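You operate a simulated robot arm through the tools that you are given. There is no shell and no other tool. Be economical: measure what you need, move in short steps, check, and stop when the job is done.

You run a simulated two-armed robot. Do the job below in one go: nothing can be reset, and whatever is moved stays where it is left.

JOB
Take the alloy bracket and leave it on the bench top behind the winder. Put the 9.65 mm fibre packer from the drain bed on the mat top and the 5.60 mm fibre packer on the rear of the oven bench. Open the files drawer, fetch the black spanner and set it inside and shut the drawer again. Take the press oil can on the steel hood stand top and put it away on the bench top behind the winder. Push the pads drawer shut. Take the round green brush and leave it on top of the black bench mallet. Open the tins drawer. The order is free. Set down upright: press oil can.

The check looks at the end state, three seconds after you hand in, the way a careful person would. Anything else that was tipped, shoved, dropped, spilled or broken makes it a failure.

ROBOT AND FRAMES
Two 7-joint arms with two-finger parallel grippers on one trunk, on a base that drives. Base frame: it is fixed to the floor where the robot stands at the start and does not move with it; the origin is under the middle of the robot, x ahead of it, y to its left, z up; the surface under the hand at the start is at about z = 90. Units: cm, rad, N and s.
The left shoulder is at the start at [8, 13.1, 94.7], the right one opposite. With the tool pointing down near the work surface each hand reaches from about 38 to 84 cm from the robot's upright axis, wherever it stands, measured 20 degrees to its own side. Places, roughly: alloy bracket (3x8x8 cm) [70, 0, 90]; bench top behind the winder [110, -400, 90]; black bench mallet (6x6x13 cm) [-110, -360, 90]; black spanner [50, 50, 100]; fibre packer [50, 25, 100]; files drawer [100, 310, 70]; files drawer inside [100, 320, 70]; mat top (26x20 cm) [-348, 30, 90]; pads drawer [50, -350, 70]; press oil can [75, -200, 75]; rear of the oven bench [-260, 140, 90]; round green brush (4x4x6 cm) [-130, -370, 90]; tins drawer [130, -370, 70]. Payload 1.57 kg a hand.
Tool frame (each hand has its own): the origin (TCP) lies between the finger pads and is the grasp point; the fingertips stand 3 cm ahead of it; z points along the fingers, y is the line along which they close. Largest opening 11 cm; finger width 2.4, thickness 1.2; the body of the gripper, 4.8 by 11.2 cm, starts 7.8 cm behind the TCP.
Orientation is told as [roll, pitch, yaw] about the base's x, y, z axes, in that order, counted from this pose: with the fingers straight down and closing along the base's y, the tool's x points along the base's -x, its y along +y and its z along -z.

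CONTROLS
- The arms move only by the tool jog_arm. It takes "left_rows", "right_rows" or both (then of equal length, played together; a hand with none holds still); each is a list of rows, each an object of numbers (a shift or turn left out is 0, a gripper value left out holds the last): "wx", "wy", "wz": the turn, a rotation vector about the base's x, y, z in units of 6 degrees (1.0 is 6 degrees); "tx", "ty", "tz": the shift along the base's x, y, z in units of 50 mm (1.0 is 50 mm); "jaw": the gripper command, from -1 (fully open) to 1 (shut), values between in proportion. In form: [{"wx": .., "wy": .., "wz": .., "tx": .., "ty": .., "tz": .., "jaw": ..}, ...]. A call has 1 to 12 rows; each row shifts and turns the commanded pose from where the row before left it. A call with a number of a shift or a turn outside -1 to 1 is refused whole. Rows are played at 5 a second. More than 5 cm and 0.15 rad between two rows, or a gripper value outside its range, and nothing of the call is played. A pose out of reach is approached as far as the arm can. The call stops where the force on the tool passes 40 N (or 10 N more than at its start, if that is more) or the arm is blocked; 0.2 s more then pass. Each finger travels about 10.8 cm/s and halts on what it meets, pressing with about 43 N; the grip force reading is that of the motor and also rises with nothing between the fingers. The clock runs only during rows and for 0.2 s after the last one: add rows that do not move to give the fingers time. It gives the time, the measured TCP pose, the force on the tool (base axes), the opening and the grip force at its end, in the units of the frame above (readings bear some noise), with the torque about the TCP (base axes, N m) and any sound that the robot's microphone picked up.
- Cameras (640 x 400 px; columns grow to the right, rows downward): "scene" is now at [-6.58, 4.53, 142.13]; the picture's right is [0.51, -0.86, 0.00], its down [-0.48, -0.28, -0.83] and it looks along [0.71, 0.42, -0.56] (base axes); focal length 277 px, centre (320, 200). "left" rides on the left gripper at [7, -1.6, -14.1] in its tool frame; the picture's right is [0.23, 0.97, 0.00], its down [-0.86, 0.20, -0.48] and it looks along [-0.47, 0.11, 0.88] (tool axes); focal length 222 px, centre (320, 200). "right" rides on the right gripper at [7, 1.6, -14.1] in its tool frame; the picture's right is [-0.23, 0.97, 0.00], its down [-0.86, -0.20, -0.48] and it looks along [-0.47, -0.11, 0.88] (tool axes); focal length 222 px, centre (320, 200). There is no depth. A picture from a camera that has moved, and an enlarged one, comes with that camera's place and axes in the base frame and with its lens.
- camera(camera): a new picture of that camera. The clock stands still meanwhile.
- drive_base(legs): drives the robot by 1 to 6 legs, each [ahead, left, turn to the left] in cm, cm and rad, along the robot's own axes; the way and the turn of a leg run together, so that a leg with both is an arc; at most 150 cm and 3.142 rad a leg. The arms and the cameras ride along, it lands a little off, and it stops where it bumps. It gives what a move gives.
- turn_head(pan, tilt): turns the head with the scene camera to pan (to the left, within 1.902 rad either way) and tilt (down, from -0.506 to 1.204), counted from straight ahead of the robot. It gives what a move gives.
- enlarge(camera, box): a new picture of the part [left, top, right, bottom] of that camera's present view, enlarged. The clock stands still meanwhile.
- job_done(): hands the job in; it is judged then, once.

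Work in short steps. Places have to be worked out from the pictures, the camera data and where the tool is seen: move nearer, look again, correct. Check each grasp and each placing, and mend what went wrong. You have 483 turns and 246 pictures in all, those below and enlarged ones among them. Open the grippers and draw the arms clear of the work before you hand the job in, unless the task says otherwise; then end with one line.

The tools are called after "Request:" as name(argument=value, ...) on one line, values as JSON. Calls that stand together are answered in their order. jog_arm: Moves the arms, as the interface text tells. Its arguments: {"type":"object","properties":{"left_rows":{"type":"array"},"right_rows":{"type":"array"}},"required":[]} The other tools are called the same way: drive_base (legs) drives the base; turn_head (pan, tilt) turns the head that bears the scene camera; camera (camera) takes a picture; enlarge (camera, box) takes an enlarged picture of a part of a camera's view; job_done () hands the job in.

At the start:

```text
time: 0.0
left_tool_pos: [47.87, 49.78, 111.57]
left_ee_rot: [0.0, 0.0, 0.0]
left_wrist_force: [0.2, -0.1, 0.6]
left_moment: [-0.03, 0.01, -0.02]
left_finger_gap: 11.0
left_gripper_force: 0.1
right_tool_pos: [51.13, 0.65, 117.89]
right_ee_rot: [0.0, -0.001, 0.0]
right_wrist_force: [-0.2, 0.4, 0.0]
right_moment: [0.03, 0.0, 0.0]
right_finger_gap: 10.98
right_gripper_force: 0.0
robot x, y, heading: [-0.02, 0.27, 0.003]
head pan, tilt: [0.534, 0.593]
```

scene: 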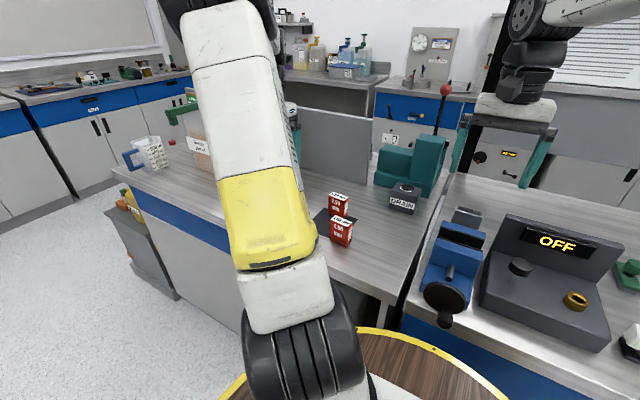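
right: 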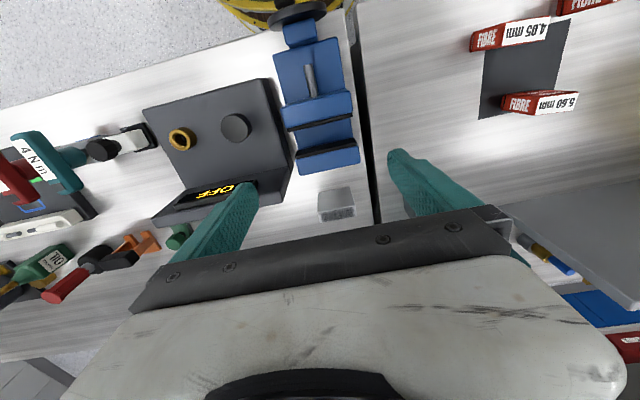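
left: 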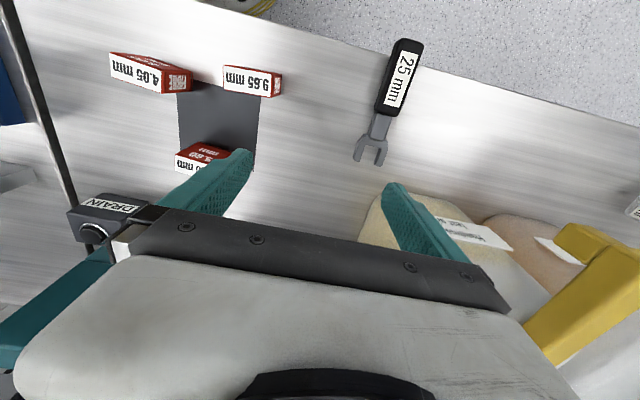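

The pictures show the packers and spanner under the left hand, and the vise and panel ahead. I'll look straight ahead and around with the head for the layout.

Request:
turn_head(pan=-0.1, tilt=0.75)

Request:
camera(camera="scene")

Request:
turn_head(pan=1.7, tilt=0.3)

Request:
camera(camera="scene")

Request:
turn_head(pan=-1.2, tilt=0.3)

Request:
camera(camera="scene")

```text
time: 1.0
left_tool_pos: [47.86, 49.91, 111.54]
left_ee_rot: [0.0, 0.002, -0.001]
left_wrist_force: [0.3, 0.1, -0.2]
left_moment: [-0.03, 0.03, 0.02]
left_finger_gap: 11.0
left_gripper_force: 0.1
right_tool_pos: [51.17, 0.63, 117.76]
right_ee_rot: [0.001, 0.0, 0.001]
right_wrist_force: [0.6, -0.1, 0.0]
right_moment: [-0.02, -0.01, -0.02]
right_finger_gap: 10.99
right_gripper_force: 0.0
robot x, y, heading: [-0.24, 0.35, -0.0]
head pan, tilt: [-0.099, 0.75]
```

```text
242 pictures are left
camera scene: at [-5.96, -0.79, 140.78], right [-0.1, -1.0, 0.0], down [-0.68, 0.07, -0.73], along [0.73, -0.07, -0.68], focal length 277 px, centre (320, 200)
```

scene: 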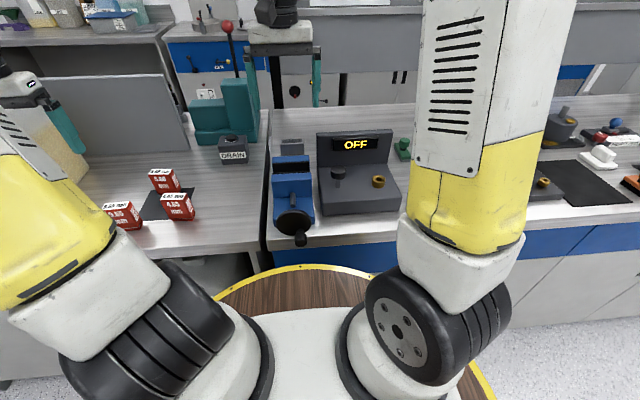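

```text
time: 2.8
left_tool_pos: [47.94, 49.87, 111.5]
left_ee_rot: [0.0, 0.001, 0.001]
left_wrist_force: [-0.5, 0.7, 0.2]
left_moment: [0.0, 0.01, -0.03]
left_finger_gap: 11.0
left_gripper_force: 0.1
right_tool_pos: [51.17, 0.56, 117.78]
right_ee_rot: [0.001, 0.001, -0.001]
right_wrist_force: [0.2, 0.0, -0.7]
right_moment: [0.01, -0.01, -0.01]
right_finger_gap: 10.99
right_gripper_force: 0.1
robot x, y, heading: [0.19, 0.14, 0.001]
head pan, tilt: [1.7, 0.3]
```

```text
241 pictures are left
camera scene: at [-15.4, 9.29, 144.81], right [0.99, 0.13, 0.0], down [0.04, -0.29, -0.96], along [-0.12, 0.95, -0.3], focal length 277 px, centre (320, 200)
```

scene: 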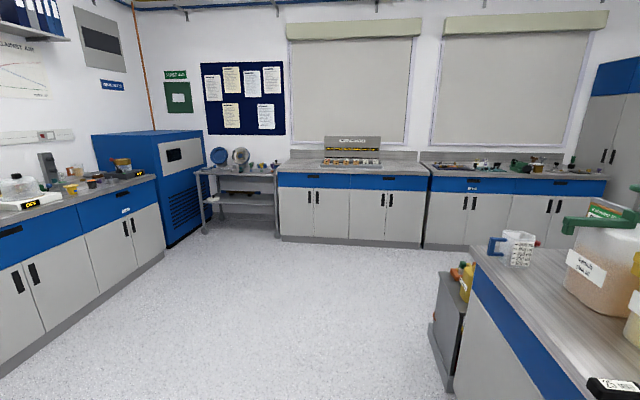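

```text
time: 5.3
left_tool_pos: [47.74, 49.81, 111.44]
left_ee_rot: [0.0, 0.001, 0.0]
left_wrist_force: [0.3, 0.2, 1.0]
left_moment: [0.0, 0.01, -0.04]
left_finger_gap: 11.0
left_gripper_force: 0.0
right_tool_pos: [51.22, 0.6, 117.8]
right_ee_rot: [0.0, 0.001, -0.001]
right_wrist_force: [0.1, 1.0, 0.2]
right_moment: [0.03, -0.01, 0.01]
right_finger_gap: 11.0
right_gripper_force: 0.1
robot x, y, heading: [-0.02, 0.06, -0.0]
head pan, tilt: [-1.201, 0.3]
```

```text
240 pictures are left
camera scene: at [-10.82, -8.67, 144.81], right [-0.93, -0.36, 0.0], down [-0.11, 0.28, -0.96], along [0.35, -0.89, -0.3], focal length 277 px, centre (320, 200)
```

scene: 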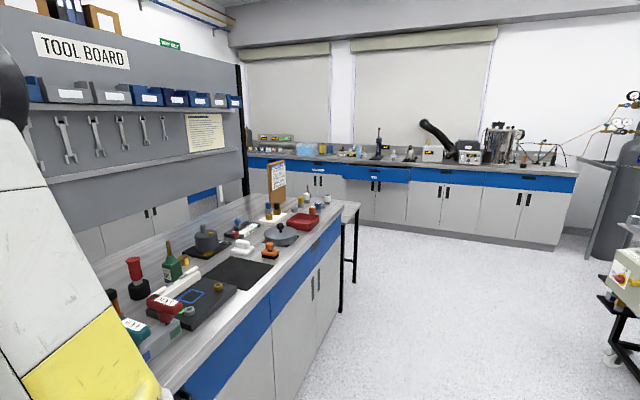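

Triangulating, the spanner handle lies at about x 35–43, y 57, top z ≈ 94. I'll hover the left hand over it and look again.

Request:
jog_arm(left_rows=[{"tx": -0.6, "ty": 0.6, "wz": 0.5}, {"tx": -0.6, "ty": 0.6, "wz": 0.5}, {"tx": -0.3, "ty": 0.3, "tz": -0.6}, {"tz": -0.7}, {}])

Request:
camera(camera="left")

```text
time: 6.5
left_tool_pos: [40.45, 56.95, 105.02]
left_ee_rot: [0.001, 0.0, 0.106]
left_wrist_force: [0.1, -0.5, -0.4]
left_moment: [0.03, -0.01, 0.01]
left_finger_gap: 10.99
left_gripper_force: 0.0
right_tool_pos: [51.18, 0.6, 117.76]
right_ee_rot: [-0.001, 0.0, -0.002]
right_wrist_force: [0.0, -0.1, -0.4]
right_moment: [-0.02, -0.01, -0.01]
right_finger_gap: 11.02
right_gripper_force: 0.0
robot x, y, heading: [-0.1, -0.15, -0.0]
head pan, tilt: [-1.201, 0.3]
```

```text
239 pictures are left
camera left: at [33.69, 54.74, 119.14], right [-0.33, 0.94, 0.0], down [0.83, 0.29, 0.48], along [0.45, 0.16, -0.88], focal length 222 px, centre (320, 200)
```

left: 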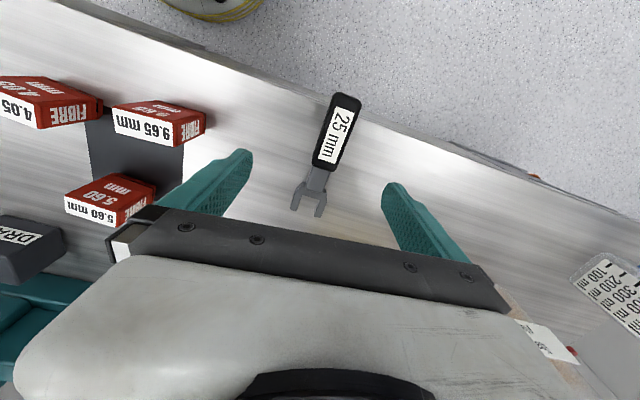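

Refined: handle from (34,58) to (44,59.4), top z≈90. I'll center over it at x 41, y 58.8 and descend gently.

Request:
jog_arm(left_rows=[{"tx": 0.1, "ty": 0.37, "tz": -0.8}, {"tz": -0.9}, {"tz": -0.5}, {}])

Request:
jog_arm(left_rows=[{"tz": -0.1}, {"tz": -0.05}, {"tz": -0.05}, {}])

Request:
camera(camera="left")

```text
time: 7.5
left_tool_pos: [40.83, 59.15, 94.02]
left_ee_rot: [0.0, 0.0, 0.105]
left_wrist_force: [-0.7, 0.2, 0.6]
left_moment: [-0.05, 0.0, -0.01]
left_finger_gap: 10.99
left_gripper_force: 0.1
right_tool_pos: [51.24, 0.57, 117.83]
right_ee_rot: [0.0, -0.001, -0.001]
right_wrist_force: [0.0, 0.0, -0.1]
right_moment: [0.02, -0.01, -0.01]
right_finger_gap: 11.02
right_gripper_force: 0.1
robot x, y, heading: [-0.36, -0.06, 0.002]
head pan, tilt: [-1.201, 0.3]
```

```text
time: 8.6
left_tool_pos: [40.73, 59.2, 92.99]
left_ee_rot: [0.0, 0.0, 0.106]
left_wrist_force: [-0.4, -0.5, 0.1]
left_moment: [-0.02, -0.02, 0.01]
left_finger_gap: 11.0
left_gripper_force: 0.0
right_tool_pos: [51.18, 0.72, 117.73]
right_ee_rot: [0.0, 0.001, 0.001]
right_wrist_force: [-0.2, -0.1, -0.2]
right_moment: [-0.02, 0.03, 0.0]
right_finger_gap: 10.98
right_gripper_force: 0.1
robot x, y, heading: [0.14, -0.33, 0.001]
head pan, tilt: [-1.201, 0.3]
```

```text
238 pictures are left
camera left: at [34.08, 56.79, 107.11], right [-0.33, 0.94, 0.0], down [0.83, 0.29, 0.48], along [0.45, 0.16, -0.88], focal length 222 px, centre (320, 200)
```

left: 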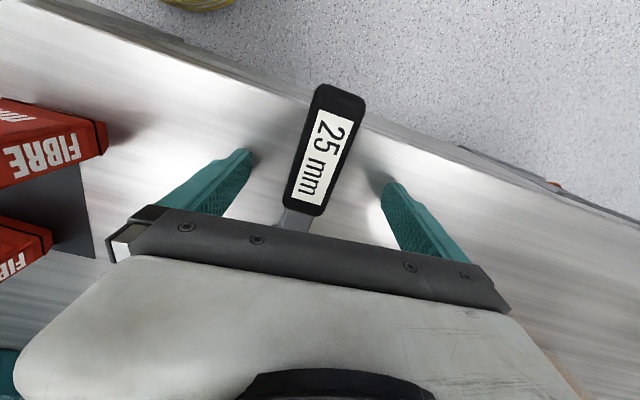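

Handle is between the fingers. Lowering more until contact or about 91.3.

Request:
jog_arm(left_rows=[{"tz": -0.1}, {"tz": -0.06}, {"tz": -0.06}, {}])

```text
time: 9.0
left_tool_pos: [40.91, 59.17, 93.06]
left_ee_rot: [0.001, -0.005, 0.105]
left_wrist_force: [-4.1, -4.3, 10.7]
left_moment: [-0.79, 0.19, -0.24]
left_finger_gap: 10.98
left_gripper_force: 0.1
right_tool_pos: [51.16, 0.66, 117.78]
right_ee_rot: [0.0, 0.0, 0.0]
right_wrist_force: [0.5, 0.0, 0.8]
right_moment: [0.02, -0.01, 0.0]
right_finger_gap: 11.0
right_gripper_force: 0.0
robot x, y, heading: [-0.39, -0.23, 0.003]
head pan, tilt: [-1.201, 0.3]
stopped in row 2 (left hand): the force on the tool passed its limit at 48 N (the readings are from after the stop); the commanded pose is now the measured one
```

The table is met at TCP ≈93.0, so the surface is z≈90. Rise 2 mm and grip.

Request:
jog_arm(left_rows=[{"tz": 0.04}, {"jaw": 1}, {}, {}, {}, {}])

Request:
jog_arm(left_rows=[{"tz": 0.5}, {"tz": 0.8}, {"tz": 0.8}, {"tz": 0.8}, {}])

Request:
camera(camera="left")

```text
time: 10.4
left_tool_pos: [41.0, 59.23, 93.09]
left_ee_rot: [0.001, -0.003, 0.105]
left_wrist_force: [1.2, 0.2, 0.3]
left_moment: [-0.02, -0.03, -0.01]
left_finger_gap: 3.32
left_gripper_force: 41.1
right_tool_pos: [51.26, 0.66, 117.81]
right_ee_rot: [0.0, -0.001, -0.001]
right_wrist_force: [0.4, -0.4, -0.7]
right_moment: [0.02, -0.02, 0.01]
right_finger_gap: 11.0
right_gripper_force: 0.0
robot x, y, heading: [0.2, -0.43, -0.003]
head pan, tilt: [-1.201, 0.3]
```

```text
time: 11.6
left_tool_pos: [40.82, 59.29, 107.74]
left_ee_rot: [0.0, -0.005, 0.105]
left_wrist_force: [-0.1, -0.4, -3.2]
left_moment: [0.01, 0.01, 0.0]
left_finger_gap: 3.32
left_gripper_force: 40.9
right_tool_pos: [51.2, 0.59, 117.75]
right_ee_rot: [0.001, 0.001, 0.0]
right_wrist_force: [0.7, -0.6, 0.3]
right_moment: [0.0, 0.0, 0.02]
right_finger_gap: 11.0
right_gripper_force: 0.1
robot x, y, heading: [-0.28, -0.37, -0.001]
head pan, tilt: [-1.201, 0.3]
```

```text
237 pictures are left
camera left: at [34.05, 56.88, 121.77], right [-0.33, 0.94, 0.0], down [0.83, 0.29, 0.48], along [0.45, 0.16, -0.88], focal length 222 px, centre (320, 200)
```

left: 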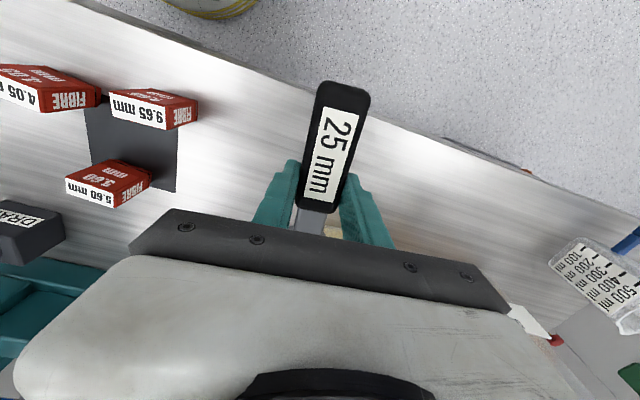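

Spanner is held. Raise slightly, back up, turn left and head for the files drawer.

Request:
jog_arm(left_rows=[{"tz": 0.9}, {"tz": 0.9}, {}])

Request:
drive_base(legs=[[-45, 0, 0], [0, 0, 1.571], [110, 0, 0]])

Request:
turn_head(pan=-0.4, tilt=0.35)

Request:
camera(camera="scene")

```text
time: 12.4
left_tool_pos: [40.72, 59.24, 116.61]
left_ee_rot: [0.002, -0.004, 0.105]
left_wrist_force: [-0.1, 0.1, -2.3]
left_moment: [0.0, -0.02, 0.01]
left_finger_gap: 3.32
left_gripper_force: 41.6
right_tool_pos: [51.23, 0.65, 117.76]
right_ee_rot: [0.001, 0.0, 0.0]
right_wrist_force: [-0.2, 0.4, 0.3]
right_moment: [-0.01, -0.02, 0.01]
right_finger_gap: 11.0
right_gripper_force: 0.1
robot x, y, heading: [0.14, 0.18, 0.002]
head pan, tilt: [-1.201, 0.3]
```

```text
time: 24.1
left_tool_pos: [-100.23, 152.59, 116.61]
left_ee_rot: [0.002, -0.002, 1.648]
left_wrist_force: [-1.0, 0.5, -2.7]
left_moment: [0.03, -0.03, 0.02]
left_finger_gap: 3.33
left_gripper_force: 41.1
right_tool_pos: [-41.26, 161.25, 117.72]
right_ee_rot: [0.001, 0.0, 1.544]
right_wrist_force: [0.2, 0.3, -0.4]
right_moment: [0.0, -0.02, 0.0]
right_finger_gap: 10.99
right_gripper_force: 0.1
robot x, y, heading: [-42.66, 110.28, 1.542]
head pan, tilt: [-1.201, 0.3]
```

```text
time: 25.3
left_tool_pos: [-100.11, 152.27, 116.54]
left_ee_rot: [0.0, -0.003, 1.648]
left_wrist_force: [-0.1, -0.4, -1.6]
left_moment: [-0.02, -0.02, 0.04]
left_finger_gap: 3.35
left_gripper_force: 41.4
right_tool_pos: [-41.28, 161.34, 117.66]
right_ee_rot: [0.001, -0.001, 1.545]
right_wrist_force: [0.3, 0.6, -0.4]
right_moment: [-0.02, 0.0, -0.01]
right_finger_gap: 11.0
right_gripper_force: 0.0
robot x, y, heading: [-41.9, 110.48, 1.539]
head pan, tilt: [-0.4, 0.351]
```

```text
236 pictures are left
camera scene: at [-38.85, 104.7, 144.34], right [0.91, -0.41, 0.0], down [-0.14, -0.31, -0.94], along [0.39, 0.85, -0.34], focal length 277 px, centre (320, 200)
```

scene: 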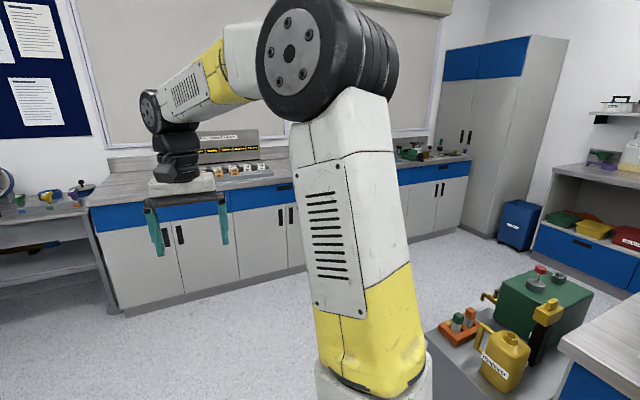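

The floor is clear to the right-hand counter section; drive ahead and sidestep right to stand before the files drawer.

Request:
drive_base(legs=[[100, 0, 0.03], [0, -130, 0]])

Request:
turn_head(pan=0.1, tilt=0.75)

Request:
camera(camera="scene")

Request:
camera(camera="right")

```text
time: 36.6
left_tool_pos: [27.31, 253.9, 116.72]
left_ee_rot: [0.001, -0.002, 1.712]
left_wrist_force: [0.3, -0.4, -2.6]
left_moment: [0.0, 0.01, 0.0]
left_finger_gap: 3.31
left_gripper_force: 40.9
right_tool_pos: [85.44, 266.33, 117.98]
right_ee_rot: [0.002, 0.001, 1.606]
right_wrist_force: [0.1, -0.1, -0.4]
right_moment: [-0.07, -0.01, -0.02]
right_finger_gap: 10.98
right_gripper_force: 0.0
robot x, y, heading: [87.68, 215.41, 1.607]
head pan, tilt: [-0.4, 0.351]
```

```text
time: 37.6
left_tool_pos: [27.27, 253.83, 116.59]
left_ee_rot: [0.002, -0.003, 1.711]
left_wrist_force: [-0.6, -0.4, -3.3]
left_moment: [0.01, -0.01, 0.04]
left_finger_gap: 3.35
left_gripper_force: 41.5
right_tool_pos: [85.36, 266.25, 117.78]
right_ee_rot: [-0.001, -0.001, 1.605]
right_wrist_force: [0.2, 0.6, 0.2]
right_moment: [-0.02, 0.01, -0.02]
right_finger_gap: 10.98
right_gripper_force: 0.1
robot x, y, heading: [87.96, 215.24, 1.607]
head pan, tilt: [0.099, 0.75]
```

```text
235 pictures are left
camera scene: at [87.04, 209.5, 140.78], right [0.99, 0.13, 0.0], down [0.09, -0.68, -0.73], along [-0.1, 0.73, -0.68], focal length 277 px, centre (320, 200)
```

scene: 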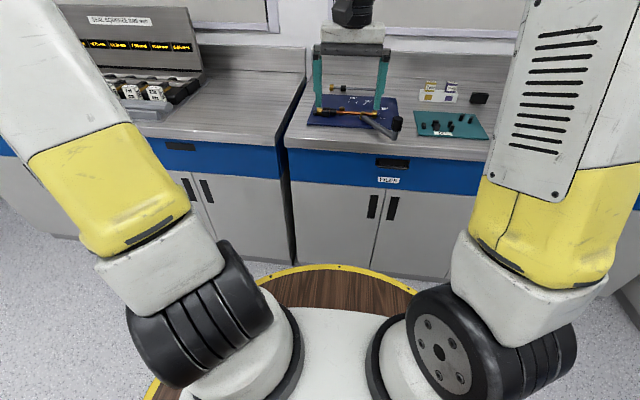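

```text
234 pictures are left
camera right: at [84.08, 259.41, 132.05], right [-0.98, 0.19, 0.0], down [0.17, 0.86, 0.48], along [0.09, 0.47, -0.88], focal length 222 px, centre (320, 200)
```

right: 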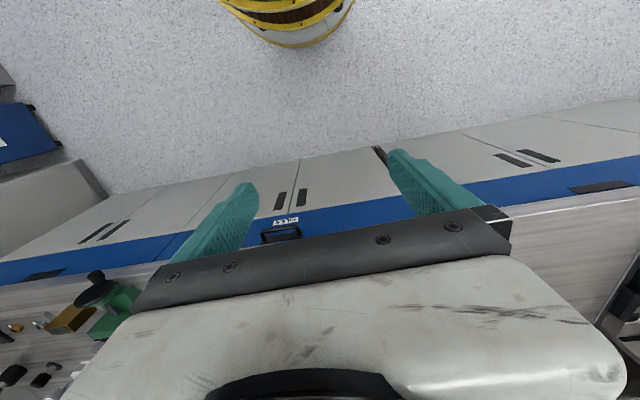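

Look closely at the files drawer's handle.

Request:
enlarge(camera="scene", box=[280, 130, 480, 210])

Request:
enlarge(camera="right", box=[220, 190, 340, 265])

```text
3.20 times, centred on (380, 170) of scene
camera zoom: at [87.04, 209.5, 140.78], right [0.99, 0.13, 0.0], down [0.09, -0.68, -0.73], along [-0.1, 0.73, -0.68], focal length 885 px, centre (128, 296)
```

zoom: 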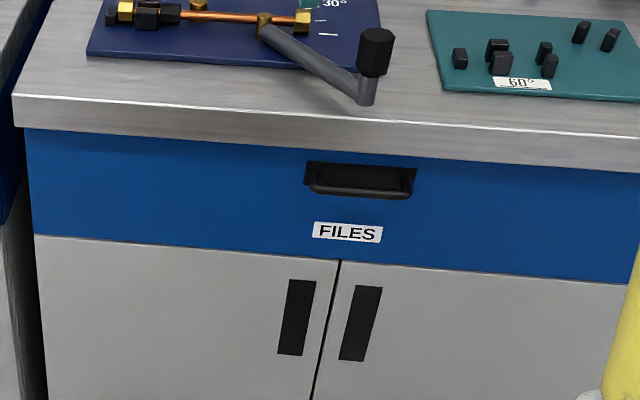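

```text
5.33 times, centred on (280, 228) of right
camera zoom: at [84.08, 259.41, 132.05], right [-0.98, 0.19, 0.0], down [0.17, 0.86, 0.48], along [0.09, 0.47, -0.88], focal length 1185 px, centre (533, 53)
```

zoom: 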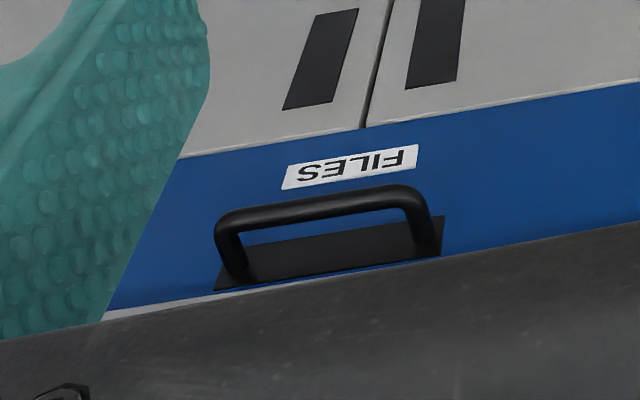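

The bar handle is at about [101.5, 293, 83]. I straighten the heading, come 8 cm nearer, and begin turning the right hand so that it points forward and closes vertically.

Request:
drive_base(legs=[[8, 0, -0.036]])

Request:
jog_arm(right_rows=[{"wz": 1}, {"wz": 1}, {"wz": 1}, {"wz": 1}, {"wz": 1}, {"wz": 1}, {"wz": 1}, {"wz": 1}, {"wz": 1}, {"wz": 1}, {"wz": 1}, {"wz": 1}])

Request:
jog_arm(right_rows=[{"wz": 1}, {"wz": 1}, {"wz": 1}, {"wx": 1}, {"wx": 1}, {"wx": 1}, {"wx": 1}, {"wx": 1}, {"wx": 1}, {"wx": 1}, {}])

```text
time: 38.6
left_tool_pos: [28.52, 264.09, 116.54]
left_ee_rot: [0.002, -0.004, 1.674]
left_wrist_force: [-0.2, -0.4, -1.9]
left_moment: [0.0, -0.03, 0.0]
left_finger_gap: 3.34
left_gripper_force: 41.5
right_tool_pos: [87.12, 274.64, 117.83]
right_ee_rot: [0.0, 0.001, 1.572]
right_wrist_force: [-0.9, 0.4, -0.4]
right_moment: [0.0, 0.02, 0.0]
right_finger_gap: 11.01
right_gripper_force: 0.0
robot x, y, heading: [87.51, 223.59, 1.571]
head pan, tilt: [0.099, 0.75]
```

```text
time: 41.2
left_tool_pos: [28.59, 264.19, 116.57]
left_ee_rot: [0.001, -0.003, 1.676]
left_wrist_force: [0.3, 0.0, -2.5]
left_moment: [0.01, -0.02, 0.03]
left_finger_gap: 3.35
left_gripper_force: 41.3
right_tool_pos: [87.15, 274.68, 117.85]
right_ee_rot: [0.0, 0.001, 2.829]
right_wrist_force: [0.3, 0.7, 0.0]
right_moment: [0.02, -0.02, -0.03]
right_finger_gap: 11.0
right_gripper_force: 0.0
robot x, y, heading: [87.69, 223.57, 1.568]
head pan, tilt: [0.099, 0.75]
```

```text
time: 43.6
left_tool_pos: [28.55, 264.28, 116.64]
left_ee_rot: [0.002, -0.003, 1.676]
left_wrist_force: [1.0, 0.2, -2.5]
left_moment: [0.04, 0.04, 0.0]
left_finger_gap: 3.34
left_gripper_force: 41.0
right_tool_pos: [87.11, 274.76, 117.85]
right_ee_rot: [-0.732, 0.0, -3.142]
right_wrist_force: [-0.5, 0.0, 0.1]
right_moment: [0.0, -0.01, 0.01]
right_finger_gap: 11.01
right_gripper_force: 0.1
robot x, y, heading: [87.73, 223.11, 1.57]
head pan, tilt: [0.099, 0.75]
```

Both rotations are reached fine. Finish the pitch to horizontal and bring the hand in front of the handle with a partially closed jaw.

Request:
jog_arm(right_rows=[{"wx": 1, "tx": 0.36, "tz": -0.4, "jaw": 0.15}, {"wx": 1, "tx": 0.36, "tz": -0.5}, {"wx": 1, "tx": 0.36, "tz": -0.5}, {"wx": 1, "tx": 0.36, "tz": -0.7}, {"wx": 1, "tx": 0.36, "tz": -0.8}, {"wx": 1, "tx": 0.36, "tz": -0.8}, {"wx": 1, "tx": 0.36, "tz": -0.8}, {"wx": 1, "tx": 0.36, "tz": -0.8}, {"tz": -0.8}, {"tz": -0.8}, {}])

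Request:
turn_head(pan=-0.1, tilt=0.75)

Request:
camera(camera="right")

Request:
camera(camera="scene")

```text
time: 46.0
left_tool_pos: [28.57, 264.06, 116.54]
left_ee_rot: [0.002, -0.003, 1.677]
left_wrist_force: [0.3, -0.1, -3.1]
left_moment: [-0.01, -0.01, 0.0]
left_finger_gap: 3.34
left_gripper_force: 40.5
right_tool_pos: [98.16, 282.77, 85.35]
right_ee_rot: [-1.568, 0.001, -3.142]
right_wrist_force: [-0.2, -0.5, 0.0]
right_moment: [0.01, 0.01, -0.02]
right_finger_gap: 4.68
right_gripper_force: 0.1
right hand out of reach, approached as far as the arm can: row 3, 4, 5, 6
robot x, y, heading: [87.75, 223.66, 1.574]
head pan, tilt: [0.099, 0.75]
```

```text
time: 46.8
left_tool_pos: [28.56, 264.29, 116.55]
left_ee_rot: [0.003, -0.002, 1.677]
left_wrist_force: [0.1, -0.2, -2.1]
left_moment: [-0.03, -0.02, 0.0]
left_finger_gap: 3.33
left_gripper_force: 41.3
right_tool_pos: [98.12, 282.64, 85.37]
right_ee_rot: [-1.572, -0.001, -3.141]
right_wrist_force: [-0.3, -0.8, 0.6]
right_moment: [0.01, 0.0, 0.01]
right_finger_gap: 4.69
right_gripper_force: 0.0
robot x, y, heading: [87.72, 223.52, 1.568]
head pan, tilt: [-0.099, 0.75]
```

```text
231 pictures are left
camera right: at [105.15, 268.63, 83.86], right [-0.23, 0.0, -0.97], down [-0.86, -0.48, 0.2], along [-0.47, 0.88, 0.11], focal length 222 px, centre (320, 200)
```

right: 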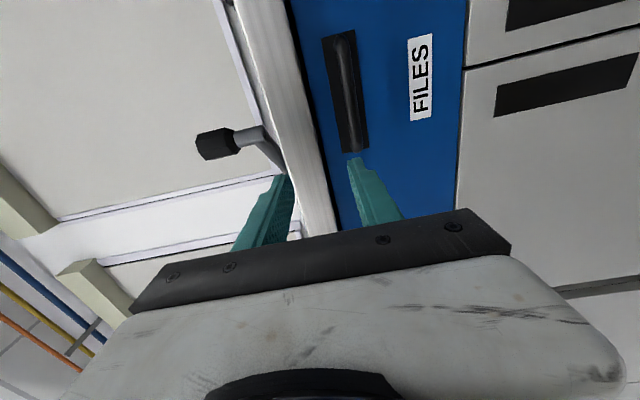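

```text
230 pictures are left
camera scene: at [88.32, 217.72, 140.78], right [1.0, -0.1, 0.0], down [-0.07, -0.68, -0.73], along [0.07, 0.73, -0.68], focal length 277 px, centre (320, 200)
```

scene: 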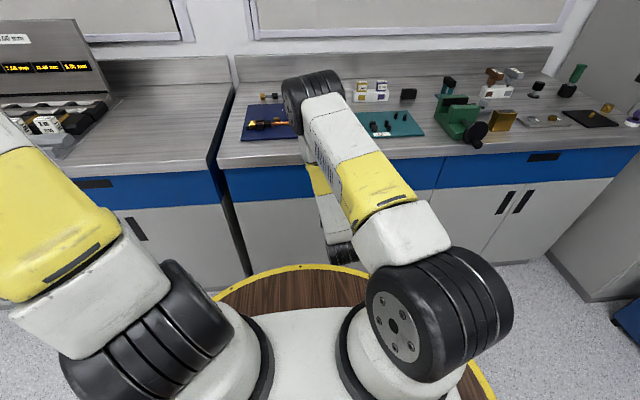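

The bar is at z≈81.5, x 97.5–108. Shift the right hand to x 102.5, z 81.6 at the same stand-off and look.

Request:
jog_arm(right_rows=[{"tx": 0.44, "tz": -0.38}, {"tx": 0.44, "tz": -0.38}, {}])

Request:
camera(camera="right")

```text
time: 47.6
left_tool_pos: [28.68, 264.13, 116.53]
left_ee_rot: [0.002, -0.005, 1.677]
left_wrist_force: [0.3, -1.3, -2.0]
left_moment: [0.0, -0.03, -0.03]
left_finger_gap: 3.33
left_gripper_force: 41.2
right_tool_pos: [102.53, 282.64, 81.56]
right_ee_rot: [-1.57, -0.001, -3.142]
right_wrist_force: [1.0, 0.2, 0.1]
right_moment: [-0.03, -0.01, -0.02]
right_finger_gap: 4.67
right_gripper_force: 0.0
robot x, y, heading: [87.93, 223.39, 1.568]
head pan, tilt: [-0.099, 0.75]
```

```text
229 pictures are left
camera right: at [109.39, 268.5, 80.11], right [-0.23, 0.0, -0.97], down [-0.85, -0.48, 0.2], along [-0.47, 0.88, 0.11], focal length 222 px, centre (320, 200)
```

right: 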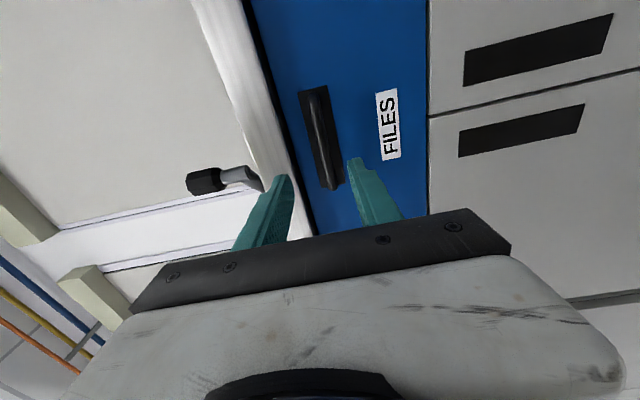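

Bar z≈81.4 confirmed. Advance slowly toward the front.

Request:
jog_arm(right_rows=[{"ty": 0.5}, {"ty": 0.4}, {"ty": 0.3}, {}])

Request:
camera(camera="right")

```text
time: 48.6
left_tool_pos: [28.67, 264.11, 116.47]
left_ee_rot: [0.002, -0.003, 1.676]
left_wrist_force: [-0.3, -0.6, -2.2]
left_moment: [0.0, 0.05, -0.01]
left_finger_gap: 3.33
left_gripper_force: 41.9
right_tool_pos: [102.49, 288.55, 81.68]
right_ee_rot: [-1.572, -0.001, -3.142]
right_wrist_force: [-0.7, 0.1, 0.9]
right_moment: [0.0, -0.01, 0.02]
right_finger_gap: 4.69
right_gripper_force: 0.1
robot x, y, heading: [87.66, 223.66, 1.576]
head pan, tilt: [-0.099, 0.75]
```

```text
228 pictures are left
camera right: at [109.43, 274.52, 80.17], right [-0.23, 0.0, -0.97], down [-0.86, -0.48, 0.2], along [-0.47, 0.88, 0.11], focal length 222 px, centre (320, 200)
```

right: 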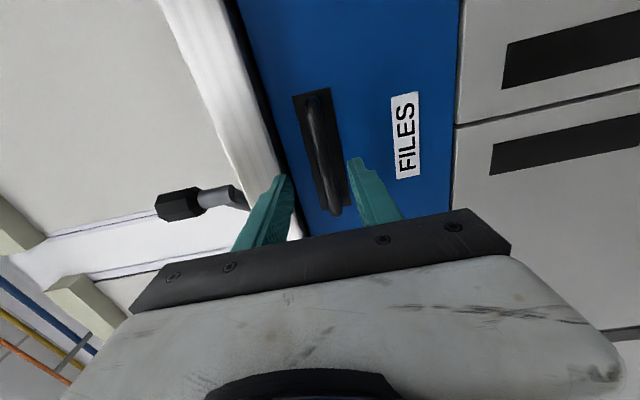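

Bar is at y≈293.3, z≈81.6. Advance 4 cm and close.

Request:
jog_arm(right_rows=[{"ty": 0.3}, {"ty": 0.3}, {"ty": 0.2}, {}])

Request:
jog_arm(right_rows=[{"jaw": 1}, {}, {}, {}])

Request:
camera(camera="right")

```text
time: 49.6
left_tool_pos: [28.5, 264.15, 116.45]
left_ee_rot: [0.001, -0.005, 1.676]
left_wrist_force: [-0.5, -0.1, -2.8]
left_moment: [0.01, 0.0, 0.02]
left_finger_gap: 3.37
left_gripper_force: 41.2
right_tool_pos: [102.56, 292.62, 81.67]
right_ee_rot: [-1.571, 0.0, -3.141]
right_wrist_force: [-0.3, 0.8, -0.6]
right_moment: [-0.02, 0.0, -0.02]
right_finger_gap: 4.67
right_gripper_force: 0.1
robot x, y, heading: [87.78, 223.66, 1.571]
head pan, tilt: [-0.099, 0.75]
```

```text
time: 50.5
left_tool_pos: [28.52, 264.25, 116.5]
left_ee_rot: [0.0, -0.001, 1.674]
left_wrist_force: [0.2, -0.3, -2.9]
left_moment: [0.02, 0.0, -0.02]
left_finger_gap: 3.33
left_gripper_force: 41.1
right_tool_pos: [102.56, 292.47, 81.22]
right_ee_rot: [-1.556, 0.0, 3.141]
right_wrist_force: [2.2, 2.6, -4.2]
right_moment: [-0.09, 0.0, 0.27]
right_finger_gap: 1.29
right_gripper_force: 29.3
robot x, y, heading: [87.74, 223.41, 1.572]
head pan, tilt: [-0.099, 0.75]
stopped in row 4 (right hand): the force on the tool passed its limit at 41 N (the readings are from after the stop); the commanded pose is now the measured one
```

```text
227 pictures are left
camera right: at [109.55, 278.32, 79.81], right [-0.23, -0.01, -0.97], down [-0.86, -0.48, 0.21], along [-0.47, 0.88, 0.1], focal length 222 px, centre (320, 200)
```

right: 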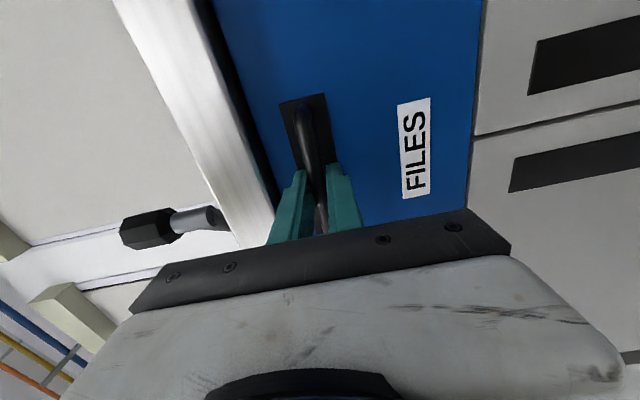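

Bar gripped (1.3 cm). Pull with the arm first.

Request:
jog_arm(right_rows=[{"ty": -0.2}, {"ty": -0.4}, {"ty": -0.4}, {"ty": -0.4}, {"ty": -0.4}, {"ty": -0.4}, {}])

```text
time: 52.0
left_tool_pos: [28.56, 264.21, 116.49]
left_ee_rot: [0.001, -0.002, 1.676]
left_wrist_force: [0.2, 0.9, -2.2]
left_moment: [0.02, 0.05, 0.02]
left_finger_gap: 3.36
left_gripper_force: 41.6
right_tool_pos: [102.62, 281.33, 81.06]
right_ee_rot: [-1.549, -0.001, 3.142]
right_wrist_force: [-2.0, -1.7, -31.1]
right_moment: [-0.28, -0.1, -0.42]
right_finger_gap: 1.28
right_gripper_force: 29.5
robot x, y, heading: [87.69, 223.64, 1.574]
head pan, tilt: [-0.099, 0.75]
```

The drawer follows; there's a vertical strain of 31 N. Relieve by 3 mm downward and pull further.

Request:
jog_arm(right_rows=[{"tz": -0.06}, {"ty": -0.3}, {"ty": -0.4}, {"ty": -0.4}, {"ty": -0.4}, {"ty": -0.4}, {}])

Request:
camera(camera="scene")

```text
time: 53.4
left_tool_pos: [28.66, 264.8, 116.41]
left_ee_rot: [0.005, 0.002, 1.675]
left_wrist_force: [0.6, 1.0, -3.6]
left_moment: [-0.08, 0.09, 0.0]
left_finger_gap: 3.36
left_gripper_force: 40.5
right_tool_pos: [102.66, 275.45, 81.09]
right_ee_rot: [-1.584, -0.019, -3.13]
right_wrist_force: [1.1, -1.8, -52.9]
right_moment: [-0.5, -0.69, -0.86]
right_finger_gap: 1.31
right_gripper_force: 30.0
robot x, y, heading: [87.93, 223.58, 1.572]
head pan, tilt: [-0.099, 0.75]
stopped in row 6 (right hand): the force on the tool passed its limit at 47 N (the readings are from after the stop); the commanded pose is now the measured one
```

```text
226 pictures are left
camera scene: at [88.45, 218.4, 140.8], right [1.0, -0.1, 0.0], down [-0.07, -0.68, -0.73], along [0.07, 0.72, -0.69], focal length 277 px, centre (320, 200)
```

scene: 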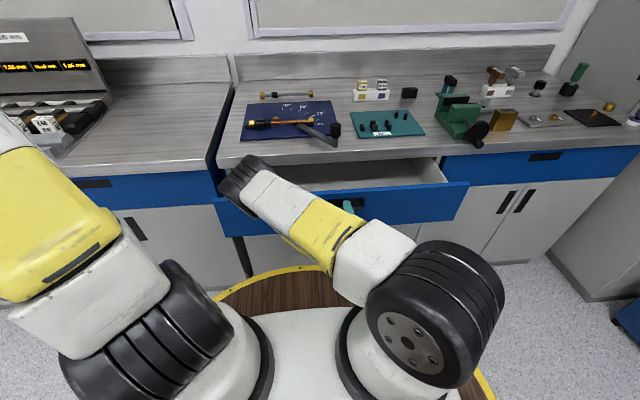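

The drawer is out about 17 cm; there's a vertical strain, so I'll release the jaw to relieve it and look.

Request:
jog_arm(right_rows=[{"jaw": 0.3}, {}, {}])

Request:
camera(camera="right")

```text
time: 54.2
left_tool_pos: [28.58, 264.61, 116.55]
left_ee_rot: [0.004, 0.003, 1.675]
left_wrist_force: [0.0, -0.2, -1.8]
left_moment: [-0.02, 0.01, 0.0]
left_finger_gap: 3.33
left_gripper_force: 40.9
right_tool_pos: [102.48, 275.6, 81.61]
right_ee_rot: [-1.6, -0.016, -3.124]
right_wrist_force: [0.3, 0.0, 0.4]
right_moment: [-0.02, 0.02, 0.04]
right_finger_gap: 3.86
right_gripper_force: 0.1
robot x, y, heading: [87.52, 223.25, 1.573]
head pan, tilt: [-0.099, 0.75]
```

```text
225 pictures are left
camera right: at [109.66, 261.71, 79.53], right [-0.24, 0.02, -0.97], down [-0.84, -0.5, 0.2], along [-0.48, 0.87, 0.14], focal length 222 px, centre (320, 200)
```

right: 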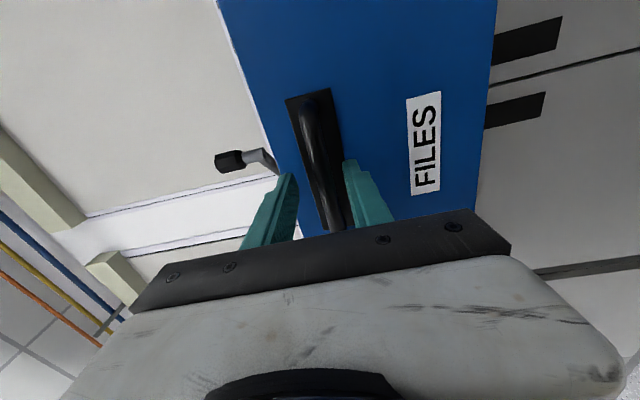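

Strain is gone. Regrip and pull 9 cm more with the base.

Request:
jog_arm(right_rows=[{"jaw": 1}, {}, {}])

Request:
drive_base(legs=[[-9, 0, 0]])

Request:
camera(camera="scene")

```text
time: 54.7
left_tool_pos: [28.5, 264.46, 116.37]
left_ee_rot: [0.001, -0.001, 1.675]
left_wrist_force: [1.1, 0.9, -1.9]
left_moment: [-0.02, -0.01, 0.02]
left_finger_gap: 3.35
left_gripper_force: 41.5
right_tool_pos: [102.4, 275.69, 81.09]
right_ee_rot: [-1.583, -0.025, -3.122]
right_wrist_force: [-2.5, 0.8, -35.8]
right_moment: [-0.24, -0.68, -0.81]
right_finger_gap: 1.3
right_gripper_force: 29.6
robot x, y, heading: [87.56, 223.04, 1.572]
head pan, tilt: [-0.099, 0.75]
stopped in row 2 (right hand): the force on the tool passed its limit at 47 N (the readings are from after the stop); the commanded pose is now the measured one
```

```text
time: 55.8
left_tool_pos: [28.7, 255.35, 116.48]
left_ee_rot: [0.004, 0.001, 1.676]
left_wrist_force: [-0.7, -0.2, -1.7]
left_moment: [-0.01, 0.01, 0.01]
left_finger_gap: 3.35
left_gripper_force: 41.1
right_tool_pos: [102.56, 266.47, 81.08]
right_ee_rot: [-1.586, -0.025, -3.124]
right_wrist_force: [4.2, 1.8, -36.9]
right_moment: [-0.31, -0.73, 0.12]
right_finger_gap: 1.33
right_gripper_force: 29.6
robot x, y, heading: [87.86, 214.4, 1.572]
head pan, tilt: [-0.099, 0.75]
```

```text
224 pictures are left
camera scene: at [88.49, 209.06, 140.79], right [1.0, -0.1, 0.0], down [-0.07, -0.68, -0.73], along [0.07, 0.73, -0.68], focal length 277 px, centre (320, 200)
```

scene: 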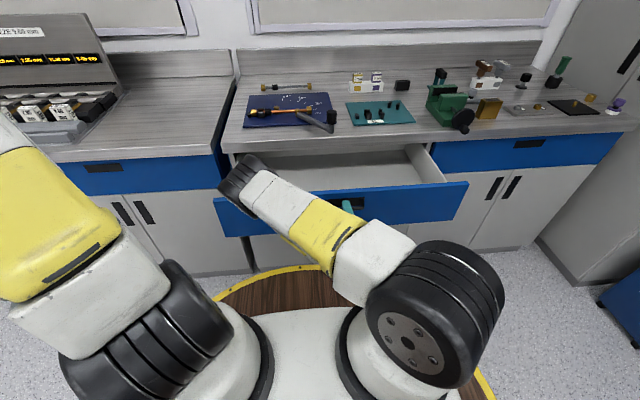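

Drawer is about 26 cm open. Release and withdraw the right hand, swinging it to the right.

Request:
jog_arm(right_rows=[{"jaw": 0.2}, {}, {}, {"ty": -0.5}, {"ty": -0.5}, {"ty": -0.5}, {"tx": 0.8}, {"tx": 0.8}, {"tx": 0.8}, {"tx": 0.8}, {}])

Request:
camera(camera="scene")

```text
time: 57.0
left_tool_pos: [28.47, 255.82, 116.1]
left_ee_rot: [0.002, 0.005, 1.674]
left_wrist_force: [1.2, 1.5, -3.1]
left_moment: [-0.16, 0.05, 0.02]
left_finger_gap: 3.34
left_gripper_force: 41.6
right_tool_pos: [103.01, 266.88, 84.85]
right_ee_rot: [-1.72, -0.001, -3.082]
right_wrist_force: [13.4, -1.4, -54.8]
right_moment: [-0.8, -0.96, -0.78]
right_finger_gap: 9.11
right_gripper_force: 26.5
robot x, y, heading: [87.58, 214.12, 1.57]
head pan, tilt: [-0.099, 0.75]
stopped in row 6 (right hand): the force on the tool passed its limit at 53 N (the readings are from after the stop); the commanded pose is now the measured one
```

```text
223 pictures are left
camera scene: at [88.34, 209.52, 140.81], right [1.0, -0.1, 0.0], down [-0.07, -0.68, -0.73], along [0.07, 0.72, -0.69], focal length 277 px, centre (320, 200)
```

scene: 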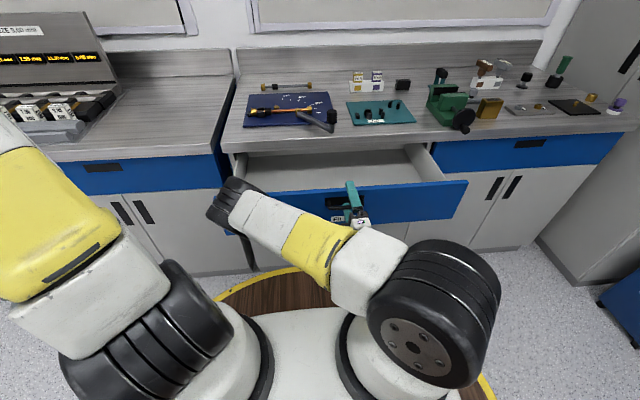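

Something is caught; check the right camera.

Request:
camera(camera="right")

Request:
enlarge(camera="scene", box=[200, 150, 480, 290])

```text
222 pictures are left
camera right: at [110.67, 253.69, 81.28], right [-0.24, 0.13, -0.96], down [-0.82, -0.55, 0.13], along [-0.52, 0.82, 0.24], focal length 222 px, centre (320, 200)
```

right: 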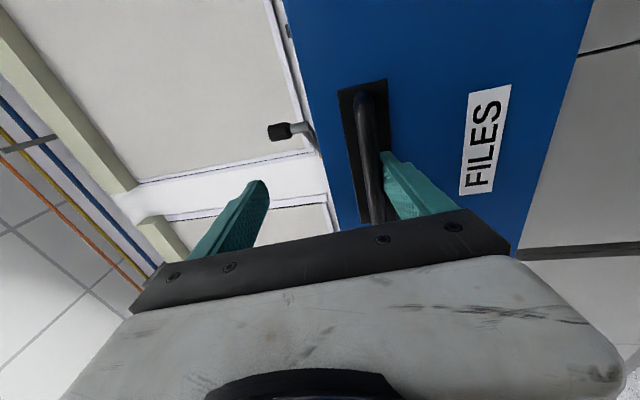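

```text
2.29 times, centred on (340, 220) of scene
camera zoom: at [88.34, 209.52, 140.81], right [1.0, -0.1, 0.0], down [-0.07, -0.68, -0.73], along [0.07, 0.72, -0.69], focal length 632 px, centre (274, 154)
```

zoom: 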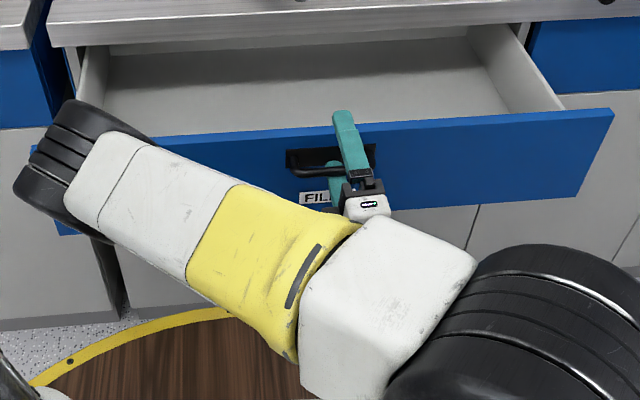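

The lower finger presses up on the bar since the folded arm got blocked. Open fully to relieve it.

Request:
jog_arm(right_rows=[{"jaw": -0.6}, {}, {}])

```text
time: 57.8
left_tool_pos: [28.57, 255.66, 116.34]
left_ee_rot: [0.002, 0.004, 1.677]
left_wrist_force: [0.1, 0.7, -2.2]
left_moment: [0.0, 0.0, 0.0]
left_finger_gap: 3.32
left_gripper_force: 41.1
right_tool_pos: [102.64, 267.01, 85.39]
right_ee_rot: [-1.735, 0.005, -3.072]
right_wrist_force: [4.9, 0.0, -13.8]
right_moment: [-0.18, -0.39, -0.22]
right_finger_gap: 10.03
right_gripper_force: 7.2
robot x, y, heading: [87.82, 214.24, 1.57]
head pan, tilt: [-0.099, 0.75]
```

Lower 1 cm to free the finger, then drive back to withdraw.

Request:
jog_arm(right_rows=[{"tz": -0.2, "jaw": -1}, {}])

Request:
drive_base(legs=[[-14, 0, 0]])

Request:
camera(camera="scene")

```text
time: 58.4
left_tool_pos: [28.56, 255.51, 116.41]
left_ee_rot: [0.0, 0.002, 1.677]
left_wrist_force: [0.1, -0.5, -2.7]
left_moment: [0.02, 0.02, 0.0]
left_finger_gap: 3.36
left_gripper_force: 41.6
right_tool_pos: [102.67, 266.79, 85.04]
right_ee_rot: [-1.74, 0.012, -3.078]
right_wrist_force: [-0.1, -0.4, -0.8]
right_moment: [0.06, -0.01, -0.01]
right_finger_gap: 11.01
right_gripper_force: 0.1
robot x, y, heading: [87.67, 214.27, 1.573]
head pan, tilt: [-0.099, 0.75]
```

```text
time: 59.8
left_tool_pos: [28.45, 243.16, 116.64]
left_ee_rot: [0.003, -0.001, 1.679]
left_wrist_force: [0.3, 0.1, -2.6]
left_moment: [-0.03, -0.02, -0.04]
left_finger_gap: 3.32
left_gripper_force: 41.5
right_tool_pos: [102.75, 254.89, 85.17]
right_ee_rot: [-1.753, 0.009, -3.075]
right_wrist_force: [-0.9, 0.6, -0.8]
right_moment: [0.0, -0.02, 0.05]
right_finger_gap: 11.01
right_gripper_force: 0.1
robot x, y, heading: [87.95, 202.73, 1.574]
head pan, tilt: [-0.099, 0.75]
stopped in leg 1: the robot was blocked; the commanded pose is now the measured one
```

```text
220 pictures are left
camera scene: at [88.31, 196.87, 140.78], right [1.0, -0.1, 0.0], down [-0.07, -0.68, -0.73], along [0.07, 0.73, -0.68], focal length 277 px, centre (320, 200)
```

scene: 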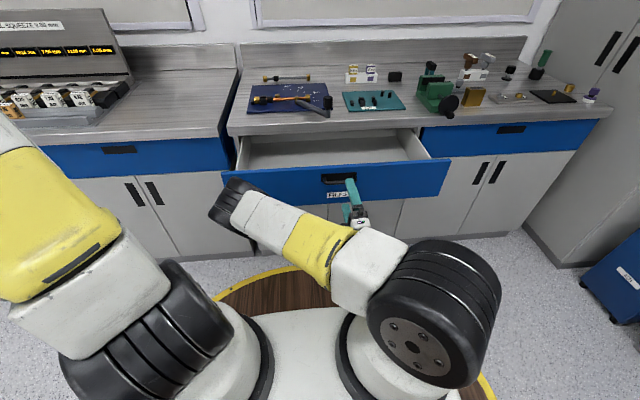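

Blocked at the rear, perhaps near the cart behind me. Move forward 2 cm and look to the back right.

Request:
drive_base(legs=[[2, 0, 0]])

Request:
turn_head(pan=1.9, tilt=0.9)

Request:
camera(camera="scene")

Request:
turn_head(pan=-1.9, tilt=0.9)

Request:
camera(camera="scene")

```text
time: 60.6
left_tool_pos: [28.37, 245.01, 116.63]
left_ee_rot: [0.007, -0.003, 1.681]
left_wrist_force: [-0.3, -0.1, -1.9]
left_moment: [-0.02, -0.02, 0.05]
left_finger_gap: 3.32
left_gripper_force: 41.1
right_tool_pos: [102.64, 256.88, 85.09]
right_ee_rot: [-1.749, 0.01, -3.076]
right_wrist_force: [-0.3, 0.3, 0.6]
right_moment: [0.02, 0.01, -0.01]
right_finger_gap: 10.98
right_gripper_force: 0.0
robot x, y, heading: [87.58, 204.33, 1.578]
head pan, tilt: [-0.099, 0.75]
```

```text
time: 62.5
left_tool_pos: [28.44, 245.09, 116.57]
left_ee_rot: [0.006, -0.002, 1.681]
left_wrist_force: [0.3, -0.2, -2.8]
left_moment: [0.01, -0.02, -0.03]
left_finger_gap: 3.35
left_gripper_force: 41.8
right_tool_pos: [102.73, 256.96, 85.09]
right_ee_rot: [-1.75, 0.008, -3.075]
right_wrist_force: [-0.8, -0.2, 0.5]
right_moment: [0.02, 0.02, 0.01]
right_finger_gap: 11.0
right_gripper_force: 0.1
robot x, y, heading: [87.51, 204.0, 1.572]
head pan, tilt: [1.901, 0.901]
```

```text
219 pictures are left
camera scene: at [80.39, 188.2, 139.62], right [-0.32, 0.95, 0.0], down [0.74, 0.25, -0.62], along [-0.59, -0.2, -0.78], focal length 277 px, centre (320, 200)
```

scene: 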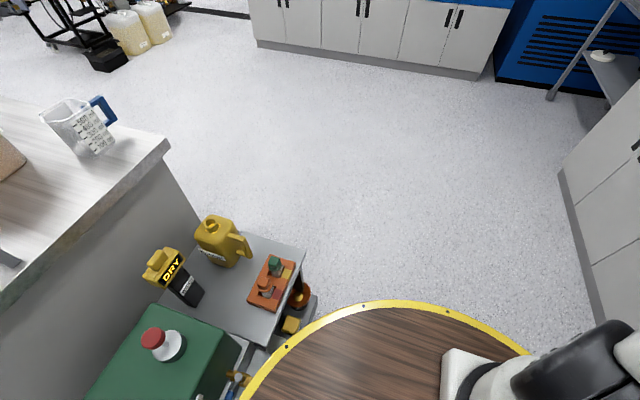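

```text
time: 65.6
left_tool_pos: [28.38, 245.09, 116.53]
left_ee_rot: [0.005, -0.002, 1.681]
left_wrist_force: [0.7, -0.4, -1.8]
left_moment: [0.02, -0.01, -0.05]
left_finger_gap: 3.35
left_gripper_force: 41.8
right_tool_pos: [102.7, 256.91, 85.13]
right_ee_rot: [-1.751, 0.008, -3.075]
right_wrist_force: [-1.1, 0.5, 0.2]
right_moment: [0.01, -0.01, 0.02]
right_finger_gap: 11.0
right_gripper_force: 0.1
robot x, y, heading: [88.0, 204.86, 1.578]
head pan, tilt: [-1.901, 0.901]
```

```text
218 pictures are left
camera scene: at [94.68, 188.23, 139.61], right [-0.32, -0.95, 0.0], down [-0.74, 0.25, -0.62], along [0.59, -0.2, -0.78], focal length 277 px, centre (320, 200)
```

scene: 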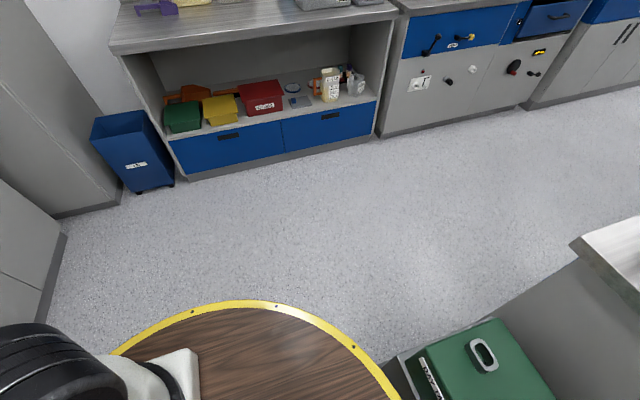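

The cart items stand upright; I'll keep away from it. Now unfold the right hand upward back to pointing down.

Request:
jog_arm(right_rows=[{"wx": -1, "tz": 0.6}, {"wx": -1, "tz": 0.6}, {"wx": -1, "tz": 0.6}, {"wx": -1, "tz": 0.6}, {"wx": -1, "tz": 0.6}, {"wx": -1, "tz": 0.6}, {"wx": -1, "tz": 0.6}, {"wx": -1, "tz": 0.6}, {"wx": -1, "tz": 0.6}, {"wx": -1, "tz": 0.6, "tx": 0.5}, {"wx": -1, "tx": 0.5}, {"wx": -1, "tx": 0.5}])

Request:
turn_head(pan=0.1, tilt=0.75)

Request:
camera(camera="scene")

```text
time: 68.0
left_tool_pos: [28.11, 244.85, 116.55]
left_ee_rot: [0.004, -0.002, 1.681]
left_wrist_force: [-1.4, -0.5, -2.8]
left_moment: [0.05, -0.14, 0.0]
left_finger_gap: 3.35
left_gripper_force: 41.5
right_tool_pos: [100.38, 258.08, 83.71]
right_ee_rot: [-1.212, 0.035, -3.036]
right_wrist_force: [1.0, 0.4, 2.2]
right_moment: [-0.2, -0.05, 0.08]
right_finger_gap: 10.99
right_gripper_force: 0.1
right hand out of reach, approached as far as the arm can: row 2, 3, 4, 5, 6, 7, 8, 9, 10, 11
robot x, y, heading: [87.84, 204.47, 1.572]
head pan, tilt: [-1.901, 0.901]
stopped in row 11 (right hand): the arm was blocked; the commanded pose is now the measured one
```

```text
time: 69.9
left_tool_pos: [28.21, 244.88, 116.59]
left_ee_rot: [0.004, -0.004, 1.68]
left_wrist_force: [-0.3, 1.5, -2.4]
left_moment: [0.02, 0.02, 0.03]
left_finger_gap: 3.36
left_gripper_force: 41.3
right_tool_pos: [100.32, 258.03, 83.59]
right_ee_rot: [-1.21, 0.035, -3.034]
right_wrist_force: [0.0, -0.5, 0.2]
right_moment: [0.02, 0.0, 0.01]
right_finger_gap: 11.01
right_gripper_force: 0.0
robot x, y, heading: [87.98, 204.67, 1.574]
head pan, tilt: [0.099, 0.75]
```

```text
217 pictures are left
camera scene: at [86.61, 198.68, 140.78], right [0.99, 0.1, 0.0], down [0.07, -0.68, -0.73], along [-0.07, 0.73, -0.68], focal length 277 px, centre (320, 200)
```

scene: 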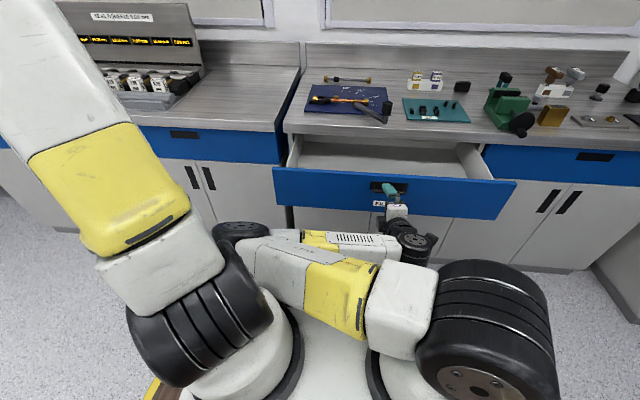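

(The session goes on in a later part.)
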